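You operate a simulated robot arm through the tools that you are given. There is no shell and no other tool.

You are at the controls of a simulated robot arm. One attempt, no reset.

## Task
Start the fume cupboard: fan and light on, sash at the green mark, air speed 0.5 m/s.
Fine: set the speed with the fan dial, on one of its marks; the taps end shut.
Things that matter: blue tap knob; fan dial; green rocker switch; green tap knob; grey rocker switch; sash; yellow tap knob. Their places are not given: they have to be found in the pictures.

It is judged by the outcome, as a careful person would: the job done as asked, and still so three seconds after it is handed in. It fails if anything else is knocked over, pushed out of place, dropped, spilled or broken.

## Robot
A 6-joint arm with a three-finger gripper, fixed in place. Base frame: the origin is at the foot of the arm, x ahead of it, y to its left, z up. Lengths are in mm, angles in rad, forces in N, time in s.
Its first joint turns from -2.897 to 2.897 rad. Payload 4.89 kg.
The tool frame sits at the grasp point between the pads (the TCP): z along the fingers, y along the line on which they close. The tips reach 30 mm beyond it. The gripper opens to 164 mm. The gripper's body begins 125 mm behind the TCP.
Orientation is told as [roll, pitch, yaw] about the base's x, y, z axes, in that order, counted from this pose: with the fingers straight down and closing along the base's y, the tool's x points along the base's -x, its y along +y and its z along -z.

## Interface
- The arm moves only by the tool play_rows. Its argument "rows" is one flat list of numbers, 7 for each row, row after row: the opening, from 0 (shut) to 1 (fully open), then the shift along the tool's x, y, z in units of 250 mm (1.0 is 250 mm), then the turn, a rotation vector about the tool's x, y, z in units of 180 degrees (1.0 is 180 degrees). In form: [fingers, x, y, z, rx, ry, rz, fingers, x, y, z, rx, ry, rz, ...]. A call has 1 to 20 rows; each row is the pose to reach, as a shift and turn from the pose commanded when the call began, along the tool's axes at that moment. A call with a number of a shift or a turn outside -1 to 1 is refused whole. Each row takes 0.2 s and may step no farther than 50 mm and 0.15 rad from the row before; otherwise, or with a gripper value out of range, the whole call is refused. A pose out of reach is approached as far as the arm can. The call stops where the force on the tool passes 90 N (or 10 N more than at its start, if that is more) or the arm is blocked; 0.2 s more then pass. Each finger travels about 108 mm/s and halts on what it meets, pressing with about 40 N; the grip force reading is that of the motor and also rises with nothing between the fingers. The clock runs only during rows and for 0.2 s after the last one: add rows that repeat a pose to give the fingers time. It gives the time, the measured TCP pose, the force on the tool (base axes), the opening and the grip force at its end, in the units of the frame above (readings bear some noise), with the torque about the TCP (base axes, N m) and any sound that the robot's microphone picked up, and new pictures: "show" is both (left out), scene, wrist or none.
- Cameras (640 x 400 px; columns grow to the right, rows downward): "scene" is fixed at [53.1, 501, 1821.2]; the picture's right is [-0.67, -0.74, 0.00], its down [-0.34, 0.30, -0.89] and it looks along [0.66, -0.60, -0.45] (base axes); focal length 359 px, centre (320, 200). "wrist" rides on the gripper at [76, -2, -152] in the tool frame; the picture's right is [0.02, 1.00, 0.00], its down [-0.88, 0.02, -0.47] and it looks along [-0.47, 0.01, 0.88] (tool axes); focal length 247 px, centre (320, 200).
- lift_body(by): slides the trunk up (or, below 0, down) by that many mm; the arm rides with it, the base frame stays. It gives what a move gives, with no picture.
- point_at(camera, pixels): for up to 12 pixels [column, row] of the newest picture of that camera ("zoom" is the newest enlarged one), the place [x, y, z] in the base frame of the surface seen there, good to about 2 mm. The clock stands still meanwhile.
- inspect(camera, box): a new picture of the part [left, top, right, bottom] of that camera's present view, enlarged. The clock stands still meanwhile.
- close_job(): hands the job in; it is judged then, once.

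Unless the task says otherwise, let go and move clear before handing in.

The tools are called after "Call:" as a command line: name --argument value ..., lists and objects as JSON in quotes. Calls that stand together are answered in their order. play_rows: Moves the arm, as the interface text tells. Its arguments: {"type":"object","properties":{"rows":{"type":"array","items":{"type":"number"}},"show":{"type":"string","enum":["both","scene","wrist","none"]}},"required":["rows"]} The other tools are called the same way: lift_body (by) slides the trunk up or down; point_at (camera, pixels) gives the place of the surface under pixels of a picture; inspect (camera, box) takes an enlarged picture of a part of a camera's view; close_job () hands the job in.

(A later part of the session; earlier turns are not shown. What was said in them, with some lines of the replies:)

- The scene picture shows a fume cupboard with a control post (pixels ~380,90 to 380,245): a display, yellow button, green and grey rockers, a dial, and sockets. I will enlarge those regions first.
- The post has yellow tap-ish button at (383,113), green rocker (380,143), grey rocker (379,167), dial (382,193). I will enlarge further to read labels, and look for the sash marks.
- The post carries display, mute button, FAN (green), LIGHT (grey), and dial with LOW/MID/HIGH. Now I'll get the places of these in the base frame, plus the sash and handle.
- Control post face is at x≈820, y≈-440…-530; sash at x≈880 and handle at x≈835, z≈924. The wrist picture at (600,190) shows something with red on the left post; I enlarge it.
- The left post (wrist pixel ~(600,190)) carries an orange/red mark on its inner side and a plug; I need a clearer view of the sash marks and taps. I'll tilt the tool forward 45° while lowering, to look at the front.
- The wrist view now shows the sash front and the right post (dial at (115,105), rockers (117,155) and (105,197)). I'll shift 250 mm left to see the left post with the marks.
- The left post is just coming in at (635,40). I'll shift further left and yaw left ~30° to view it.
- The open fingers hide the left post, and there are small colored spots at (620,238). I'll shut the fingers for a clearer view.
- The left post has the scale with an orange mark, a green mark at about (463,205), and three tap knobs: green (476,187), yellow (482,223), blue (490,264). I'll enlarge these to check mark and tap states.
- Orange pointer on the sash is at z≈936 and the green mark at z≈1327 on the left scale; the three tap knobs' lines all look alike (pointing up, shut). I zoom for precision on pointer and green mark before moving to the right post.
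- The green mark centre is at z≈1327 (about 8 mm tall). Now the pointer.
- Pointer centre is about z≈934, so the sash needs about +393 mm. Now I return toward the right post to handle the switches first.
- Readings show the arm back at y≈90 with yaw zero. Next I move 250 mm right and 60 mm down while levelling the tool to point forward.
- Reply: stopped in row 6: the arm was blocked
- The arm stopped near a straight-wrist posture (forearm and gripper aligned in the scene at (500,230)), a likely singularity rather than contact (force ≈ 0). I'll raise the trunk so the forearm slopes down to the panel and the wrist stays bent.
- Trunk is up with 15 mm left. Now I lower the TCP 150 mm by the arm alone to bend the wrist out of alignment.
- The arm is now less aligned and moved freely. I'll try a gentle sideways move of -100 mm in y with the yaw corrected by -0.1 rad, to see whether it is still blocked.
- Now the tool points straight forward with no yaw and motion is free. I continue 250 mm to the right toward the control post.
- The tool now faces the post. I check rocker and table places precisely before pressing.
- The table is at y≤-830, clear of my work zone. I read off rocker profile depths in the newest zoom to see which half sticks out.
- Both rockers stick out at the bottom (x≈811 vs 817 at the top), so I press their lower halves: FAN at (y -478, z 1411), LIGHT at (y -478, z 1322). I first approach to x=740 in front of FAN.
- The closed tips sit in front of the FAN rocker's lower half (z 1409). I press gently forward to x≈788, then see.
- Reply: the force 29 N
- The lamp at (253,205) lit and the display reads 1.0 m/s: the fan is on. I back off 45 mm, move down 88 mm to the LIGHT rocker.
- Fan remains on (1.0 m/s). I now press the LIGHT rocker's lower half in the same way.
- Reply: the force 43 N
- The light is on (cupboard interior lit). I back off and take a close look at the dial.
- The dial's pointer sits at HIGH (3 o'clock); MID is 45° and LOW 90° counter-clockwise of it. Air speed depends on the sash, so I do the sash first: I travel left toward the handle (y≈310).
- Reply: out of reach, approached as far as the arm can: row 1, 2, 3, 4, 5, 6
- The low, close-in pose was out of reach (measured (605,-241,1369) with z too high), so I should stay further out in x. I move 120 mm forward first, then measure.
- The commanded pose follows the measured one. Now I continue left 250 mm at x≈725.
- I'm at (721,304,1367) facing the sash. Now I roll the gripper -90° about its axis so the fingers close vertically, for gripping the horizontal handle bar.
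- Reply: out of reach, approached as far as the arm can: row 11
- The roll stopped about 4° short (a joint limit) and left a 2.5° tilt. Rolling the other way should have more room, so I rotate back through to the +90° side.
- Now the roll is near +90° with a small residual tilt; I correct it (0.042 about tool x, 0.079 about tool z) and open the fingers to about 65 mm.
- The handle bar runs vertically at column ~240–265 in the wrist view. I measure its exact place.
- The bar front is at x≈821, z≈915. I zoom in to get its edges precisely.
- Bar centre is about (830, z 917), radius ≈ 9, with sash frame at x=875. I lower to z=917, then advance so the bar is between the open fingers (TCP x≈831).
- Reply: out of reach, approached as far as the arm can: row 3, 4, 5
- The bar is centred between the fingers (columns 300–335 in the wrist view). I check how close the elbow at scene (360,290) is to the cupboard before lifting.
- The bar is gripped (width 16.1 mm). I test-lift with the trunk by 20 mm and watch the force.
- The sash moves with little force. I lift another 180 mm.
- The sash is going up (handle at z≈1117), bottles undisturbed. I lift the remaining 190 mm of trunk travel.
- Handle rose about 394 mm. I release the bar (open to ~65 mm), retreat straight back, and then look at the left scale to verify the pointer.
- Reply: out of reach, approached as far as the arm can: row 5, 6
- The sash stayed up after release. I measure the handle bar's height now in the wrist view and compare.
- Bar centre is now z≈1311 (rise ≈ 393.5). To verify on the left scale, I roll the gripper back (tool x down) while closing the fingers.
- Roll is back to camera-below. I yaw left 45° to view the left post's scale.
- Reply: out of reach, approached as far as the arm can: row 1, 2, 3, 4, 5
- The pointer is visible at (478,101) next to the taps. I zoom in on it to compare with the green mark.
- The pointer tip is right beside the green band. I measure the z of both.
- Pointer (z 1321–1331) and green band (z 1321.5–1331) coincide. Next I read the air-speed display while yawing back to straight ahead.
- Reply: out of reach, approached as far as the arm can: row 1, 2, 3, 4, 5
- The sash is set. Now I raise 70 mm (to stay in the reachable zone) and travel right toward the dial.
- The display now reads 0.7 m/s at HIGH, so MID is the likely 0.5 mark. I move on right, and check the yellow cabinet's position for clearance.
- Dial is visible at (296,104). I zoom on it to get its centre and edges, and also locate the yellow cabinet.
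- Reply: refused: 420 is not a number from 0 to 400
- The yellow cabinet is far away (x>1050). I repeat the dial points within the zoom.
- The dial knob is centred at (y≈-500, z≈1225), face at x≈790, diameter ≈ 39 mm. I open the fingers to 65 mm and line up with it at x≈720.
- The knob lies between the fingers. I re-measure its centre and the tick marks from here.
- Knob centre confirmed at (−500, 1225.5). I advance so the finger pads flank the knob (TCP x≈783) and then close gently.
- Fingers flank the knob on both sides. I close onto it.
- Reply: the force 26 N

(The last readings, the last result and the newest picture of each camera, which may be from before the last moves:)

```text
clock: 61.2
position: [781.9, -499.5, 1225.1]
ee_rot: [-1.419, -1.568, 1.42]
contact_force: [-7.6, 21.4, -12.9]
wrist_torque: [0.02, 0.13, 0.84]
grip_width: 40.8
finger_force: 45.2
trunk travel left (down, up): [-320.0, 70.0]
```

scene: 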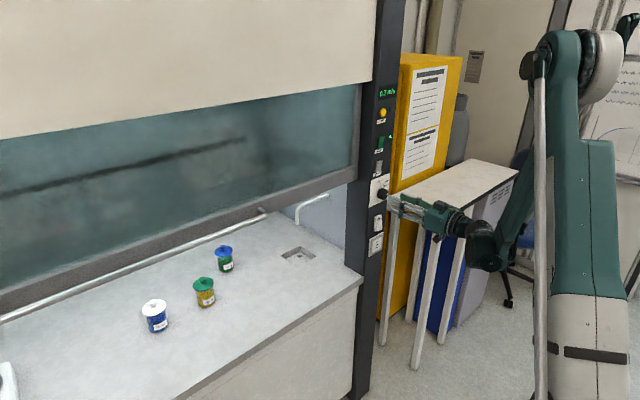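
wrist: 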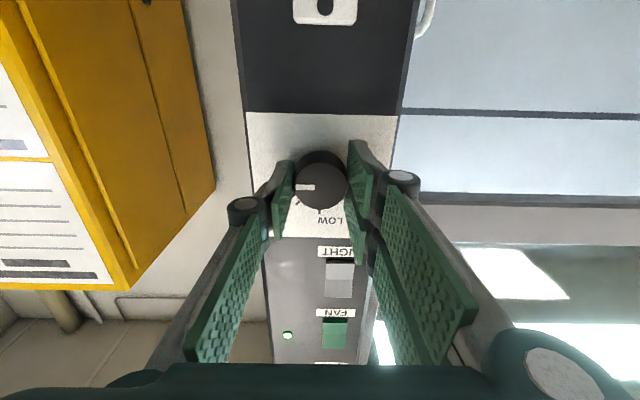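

The knob is gripped (40.8 mm). I turn the tool -45° about its axis (counter-clockwise as seen from the front), from HIGH toward MID.

Call:
play_rows --rows '[0.15, 0, 0.004, 0, 0, 0, -0.0417, 0.15, 0, 0.004, 0, 0, 0, -0.0833, 0.15, 0, 0.004, 0, 0, 0, -0.125, 0.15, 0, 0.004, 0, 0, 0, -0.1667, 0.15, 0, 0.004, 0, 0, 0, -0.2083, 0.15, 0, 0.004, 0, 0, 0, -0.25, 0.15, 0, 0.004, 0, 0, 0, -0.25]' --show "both"

Call:
inspect --camera "scene" --box '[350, 80, 414, 120]'

Call:
inspect --camera "wrist" --box '[270, 130, 370, 230]'

```text
clock: 62.8
position: [782.4, -500.0, 1224.8]
ee_rot: [-1.571, -0.782, 1.572]
contact_force: [-31.0, 26.0, -41.1]
wrist_torque: [0.0, 1.52, 0.84]
grip_width: 40.9
finger_force: 44.3
trunk travel left (down, up): [-320.0, 70.0]
```

scene: 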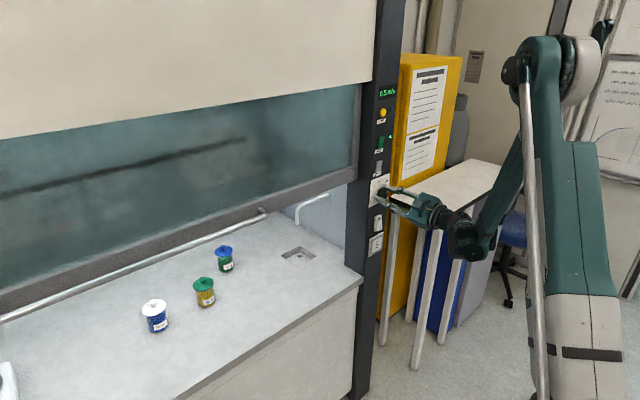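
wrist: 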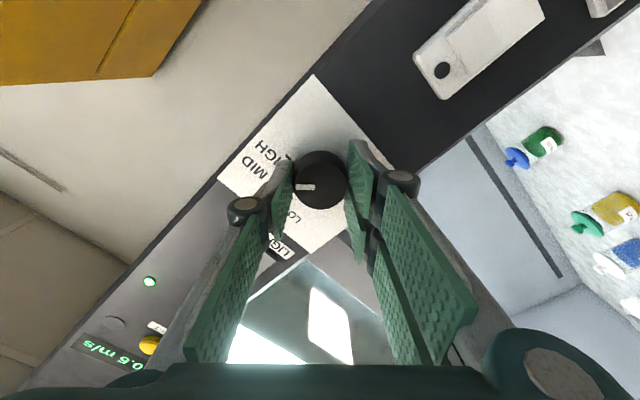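

```text
10.00 times, centred on (382, 100) of scene
```

zoom: 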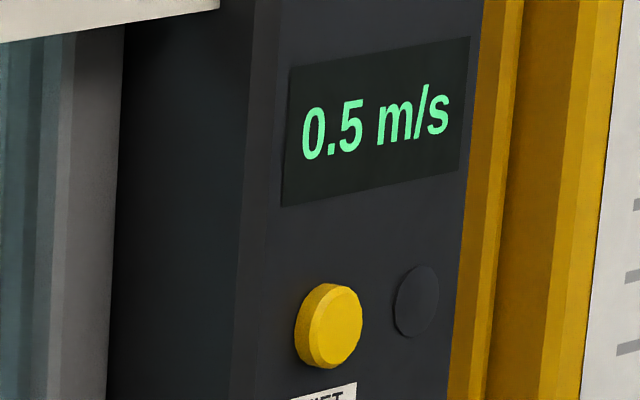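

```text
4.00 times, centred on (320, 180) of wrist
```

zoom: 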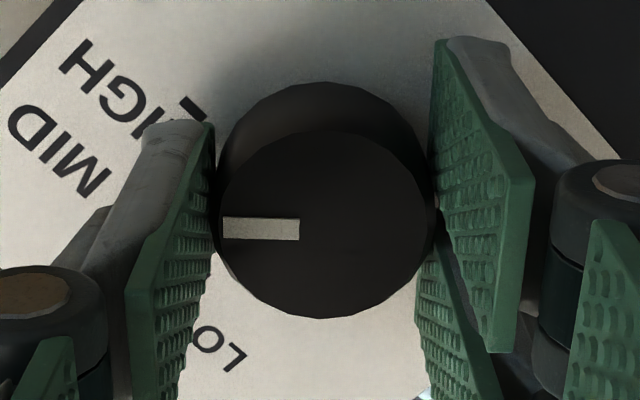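

Display reads 0.5 m/s. I release the knob, pull straight back, and check the pointer against the MID tick.

Call:
play_rows --rows '[0.3, 0, 0, 0, 0, 0, 0, 0.42, 0, 0, 0, 0, 0, 0, 0.42, 0, 0, -0.08, 0, 0, 0, 0.42, 0, 0, -0.18, 0, 0, 0, 0.42, 0, 0, -0.28, 0, 0, 0]' --show "both"

Call:
inspect --camera "scene" --box '[350, 165, 414, 205]'

Call:
inspect --camera "scene" --box '[350, 80, 414, 170]'

Call:
inspect --camera "wrist" --box '[260, 110, 370, 210]'

```text
clock: 64.0
position: [712.9, -501.7, 1223.4]
ee_rot: [-1.57, -0.783, 1.571]
contact_force: [0.0, -0.4, 0.1]
wrist_torque: [-0.03, 0.0, 0.02]
grip_width: 69.0
finger_force: 0.0
trunk travel left (down, up): [-320.0, 70.0]
```

scene: 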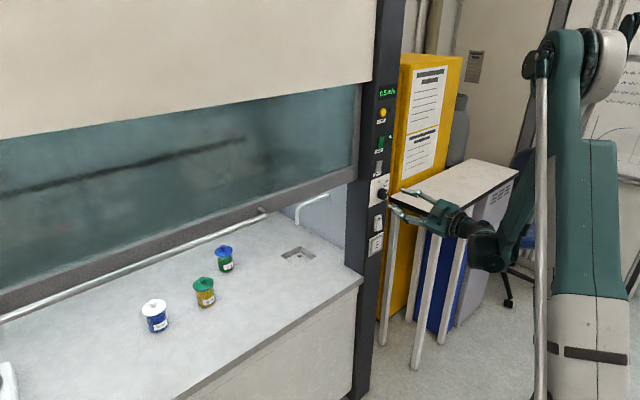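
wrist: 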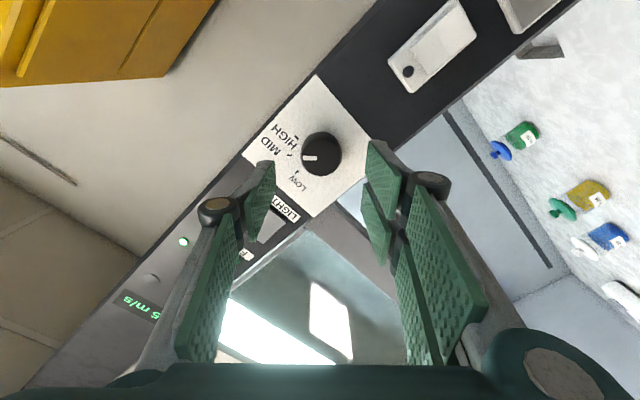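

```text
10.00 times, centred on (382, 185) of scene
```

zoom: 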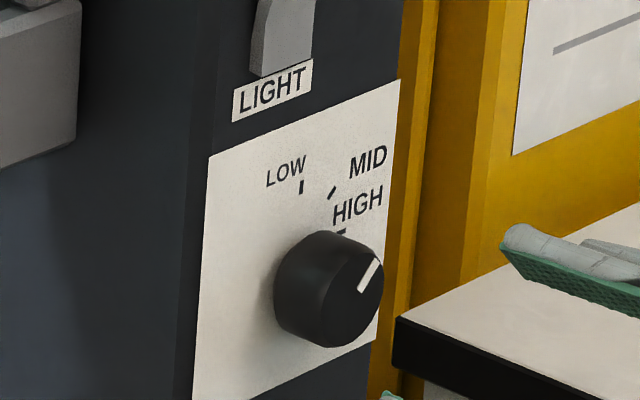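

```text
4.44 times, centred on (382, 125) of scene
```

zoom: 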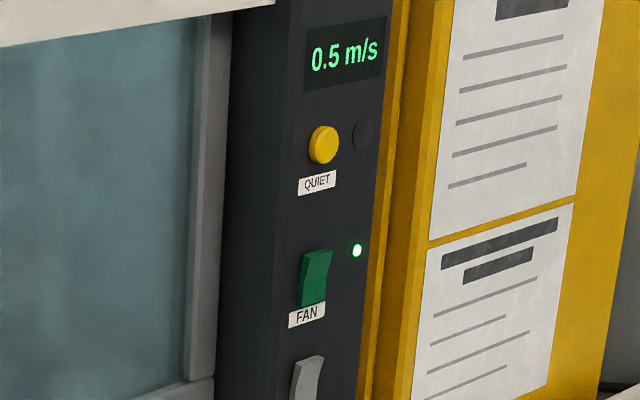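

```text
4.00 times, centred on (315, 160) of wrist
```

zoom: 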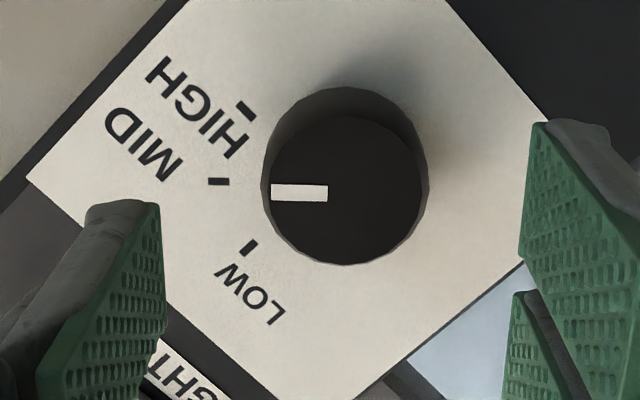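

The pointer lies parallel to the MID tick and the display holds 0.5 m/s. I measure the pointer's ends to verify its angle.

Call:
inspect --camera "wrist" --box '[288, 130, 352, 180]'

Call:
point_at --camera "zoom" --pixels '[[150, 230], [290, 233], [180, 230], [270, 232]]'

```text
8.00 times, centred on (320, 155) of wrist
```

zoom: 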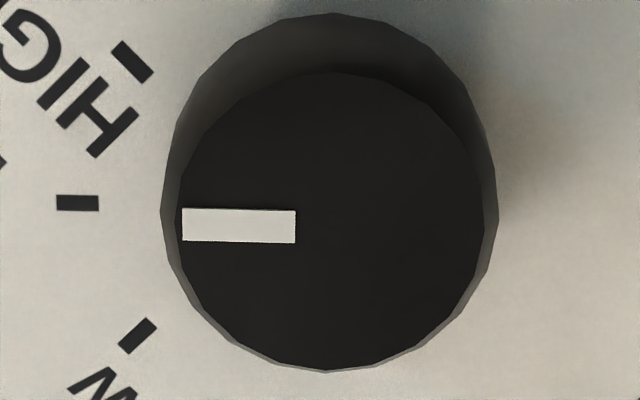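

```text
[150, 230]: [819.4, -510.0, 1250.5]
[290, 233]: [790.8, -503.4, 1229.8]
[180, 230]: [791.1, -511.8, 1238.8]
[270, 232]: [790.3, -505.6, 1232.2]
```

Pointer direction is about 45°, matching MID. I roll the tool back and rise, closing the fingers, then go re-check sash pointer and taps before handing in.

Call:
play_rows --rows '[0.2, -0.047, -0.047, 0, 0, 0, 0.0417, 0, -0.094, -0.094, 0, 0, 0, 0.0833, 0, -0.141, -0.141, 0, 0, 0, 0.125, 0, -0.189, -0.189, 0, 0, 0, 0.1667, 0, -0.236, -0.236, 0, 0, 0, 0.2083, 0, -0.283, -0.283, 0, 0, 0, 0.25]' --show "none"

Call:
play_rows --rows '[0, 0, 0.17, 0, 0, 0, 0, 0, 0, 0.34, 0, 0, 0, 0, 0, 0, 0.51, 0, 0, 0, 0, 0, 0, 0.68, 0, 0, 0, 0, 0, 0, 0.85, 0, 0, 0, 0, 0, 0, 1, 0, 0, 0, 0]' --show "both"

```text
clock: 65.4
position: [713.5, -501.2, 1325.0]
ee_rot: [0.47, -1.57, -0.472]
contact_force: [0.1, -0.5, -0.8]
wrist_torque: [0.03, -0.02, 0.01]
grip_width: 0.1
finger_force: 39.5
trunk travel left (down, up): [-320.0, 70.0]
```

```text
clock: 66.8
position: [713.2, -251.4, 1324.6]
ee_rot: [-1.601, -1.57, 1.602]
contact_force: [0.1, -1.5, 0.3]
wrist_torque: [0.02, -0.01, 0.09]
grip_width: 0.0
finger_force: 40.2
trunk travel left (down, up): [-320.0, 70.0]
```

scene: 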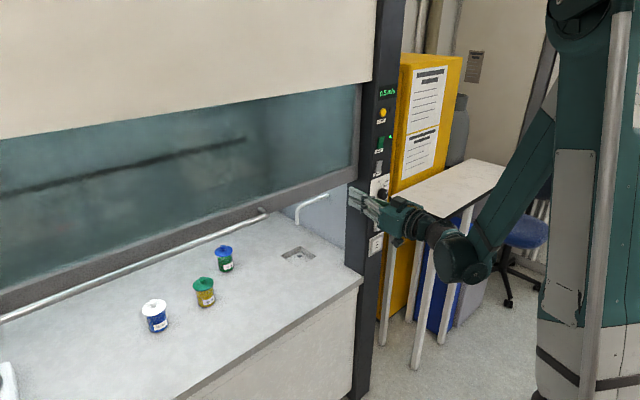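
wrist: 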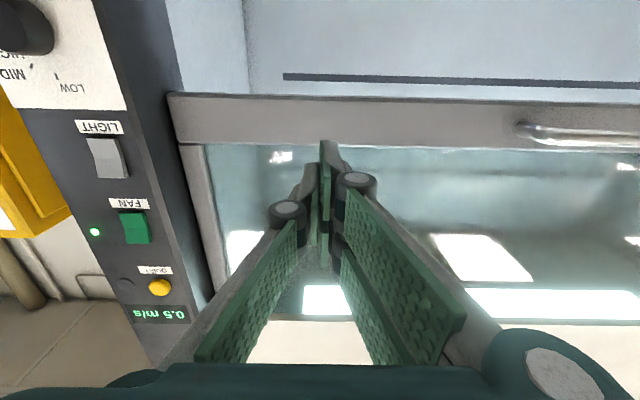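

Display still 0.5 m/s. I move left/up a bit more with a 45° left yaw to see the scale and taps again.

Call:
play_rows --rows '[0, -0.06, 0.14, -0.02, -0.035, 0, 0, 0, -0.12, 0.28, -0.04, -0.07, 0, 0, 0, -0.18, 0.42, -0.06, -0.105, 0, 0, 0, -0.24, 0.56, -0.08, -0.14, 0, 0, 0, -0.28, 0.7, -0.1, -0.175, 0, 0, 0, -0.28, 0.85, -0.12, -0.21, 0, 0, 0, -0.28, 1, -0.12, -0.25, 0, 0]' --show "wrist"

```text
clock: 68.4
position: [681.7, 2.2, 1395.3]
ee_rot: [-0.974, -1.57, 1.76]
contact_force: [-1.4, -0.3, -0.5]
wrist_torque: [-0.06, 0.03, -0.11]
grip_width: 0.0
finger_force: 40.2
trunk travel left (down, up): [-320.0, 70.0]
```

wrist: 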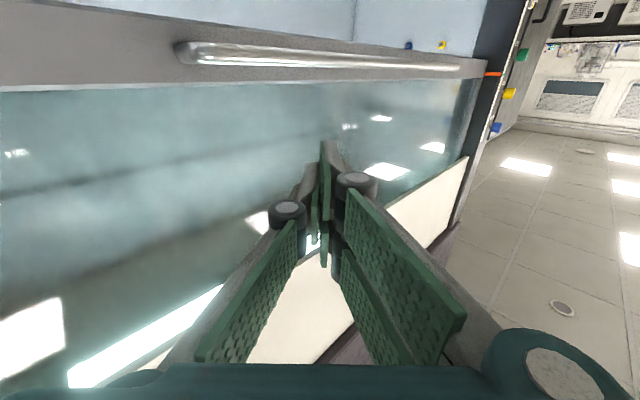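

Call:
inspect --camera "wrist" --box '[480, 60, 528, 90]'

Call:
point_at --camera "zoom" --pixels '[[260, 175], [258, 188], [256, 195], [250, 205], [285, 175], [283, 185], [281, 195], [279, 205]]'

Call:
inspect --camera "wrist" --box '[484, 40, 548, 80]'

Call:
inspect --camera "wrist" --box '[476, 80, 540, 140]'

```text
13.33 times, centred on (504, 75) of wrist
```

zoom: 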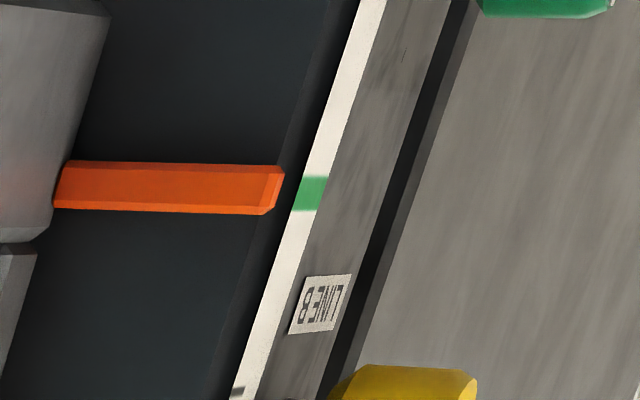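

```text
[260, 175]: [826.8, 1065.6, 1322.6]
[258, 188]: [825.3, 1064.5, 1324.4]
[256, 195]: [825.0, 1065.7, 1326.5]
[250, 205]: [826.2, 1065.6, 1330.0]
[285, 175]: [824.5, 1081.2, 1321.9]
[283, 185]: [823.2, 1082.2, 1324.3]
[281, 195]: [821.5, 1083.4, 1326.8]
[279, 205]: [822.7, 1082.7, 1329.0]
```

```text
10.00 times, centred on (516, 60) of wrist
```

zoom: 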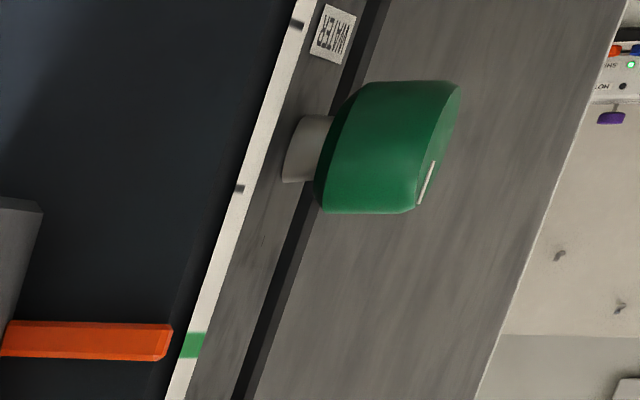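

```text
6.67 times, centred on (508, 110) of wrist
```

zoom: 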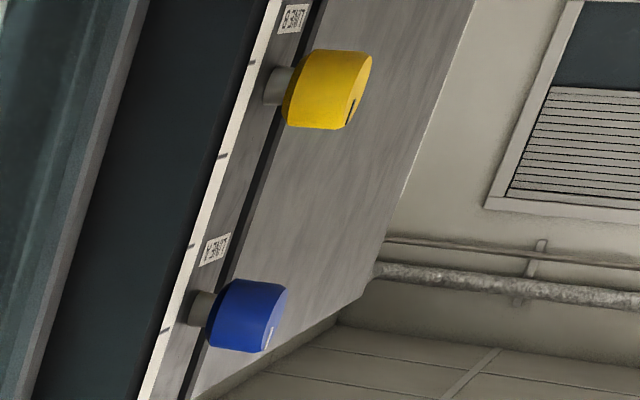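

The pointer still sits on the green band, and all three taps show the same unmoved vertical lines. I do a last idle check of the display and rockers before handing in.

Call:
play_rows --rows '[0, 0, 0, 0, 0, 0, 0, 0, 0, 0, 0, 0, 0, 0, 0, 0, 0, 0, 0, 0, 0, 0, 0, 0, 0, 0, 0, 0, 0, 0, 0, 0, 0, 0, 0, 0, 0, 0, 0, 0, 0, 0]' --show "both"

Call:
inspect --camera "scene" --box '[340, 80, 440, 210]'

```text
clock: 69.8
position: [683.3, 1.6, 1395.8]
ee_rot: [-0.78, -1.568, 1.565]
contact_force: [0.4, 1.2, -0.5]
wrist_torque: [0.02, 0.0, 0.01]
grip_width: 0.0
finger_force: 40.0
trunk travel left (down, up): [-320.0, 70.0]
```

scene: 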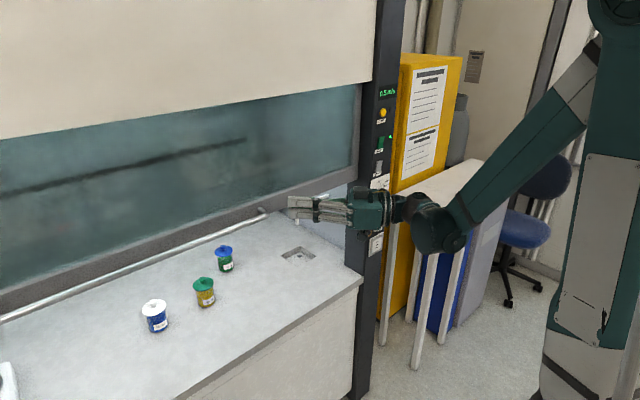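
wrist: 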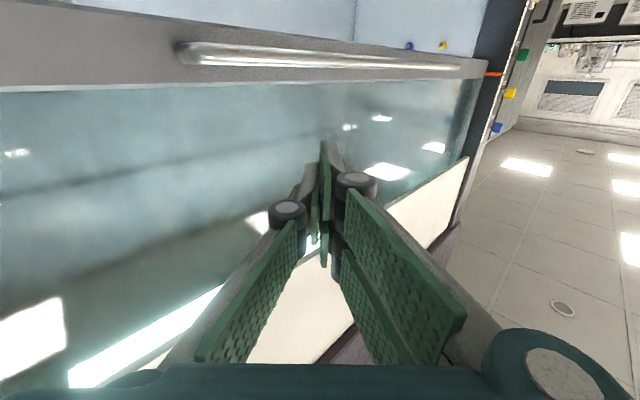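

```text
3.08 times, centred on (390, 145) of scene
```

zoom: 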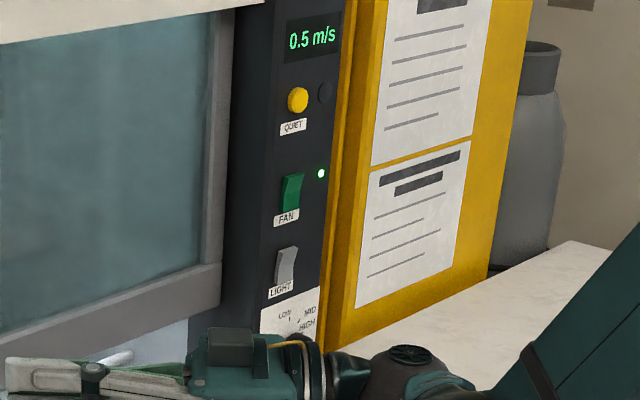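

The display reads 0.5 m/s, the fan lamp and interior light are on, the sash pointer is on green, the dial is at MID, the taps are untouched, and the arm is clear. I hand the job in.

Call:
close_job

```text
The job is handed in.
```

The fume cupboard is running, and I've handed the job in. At my last check the display read 0.5 m/s.

- **Fan and light:** both are on. The fan lamp is lit and the inside of the cupboard is bright.
- **Sash:** I raised it by about 393 mm. Its orange pointer lines up with the green mark to within about 1 mm, and it stayed there after I let go.
- **Fan dial:** I turned it from HIGH to the MID mark, which changed the reading from 0.7 to 0.5 m/s.
- **Taps:** I didn't touch them. All three knob lines still point straight up, as they did at the start. I took that to mean shut, and there was no sign of water running.

Nothing was knocked over or moved. The bottles inside are where they were, and the arm is clear of the cupboard.
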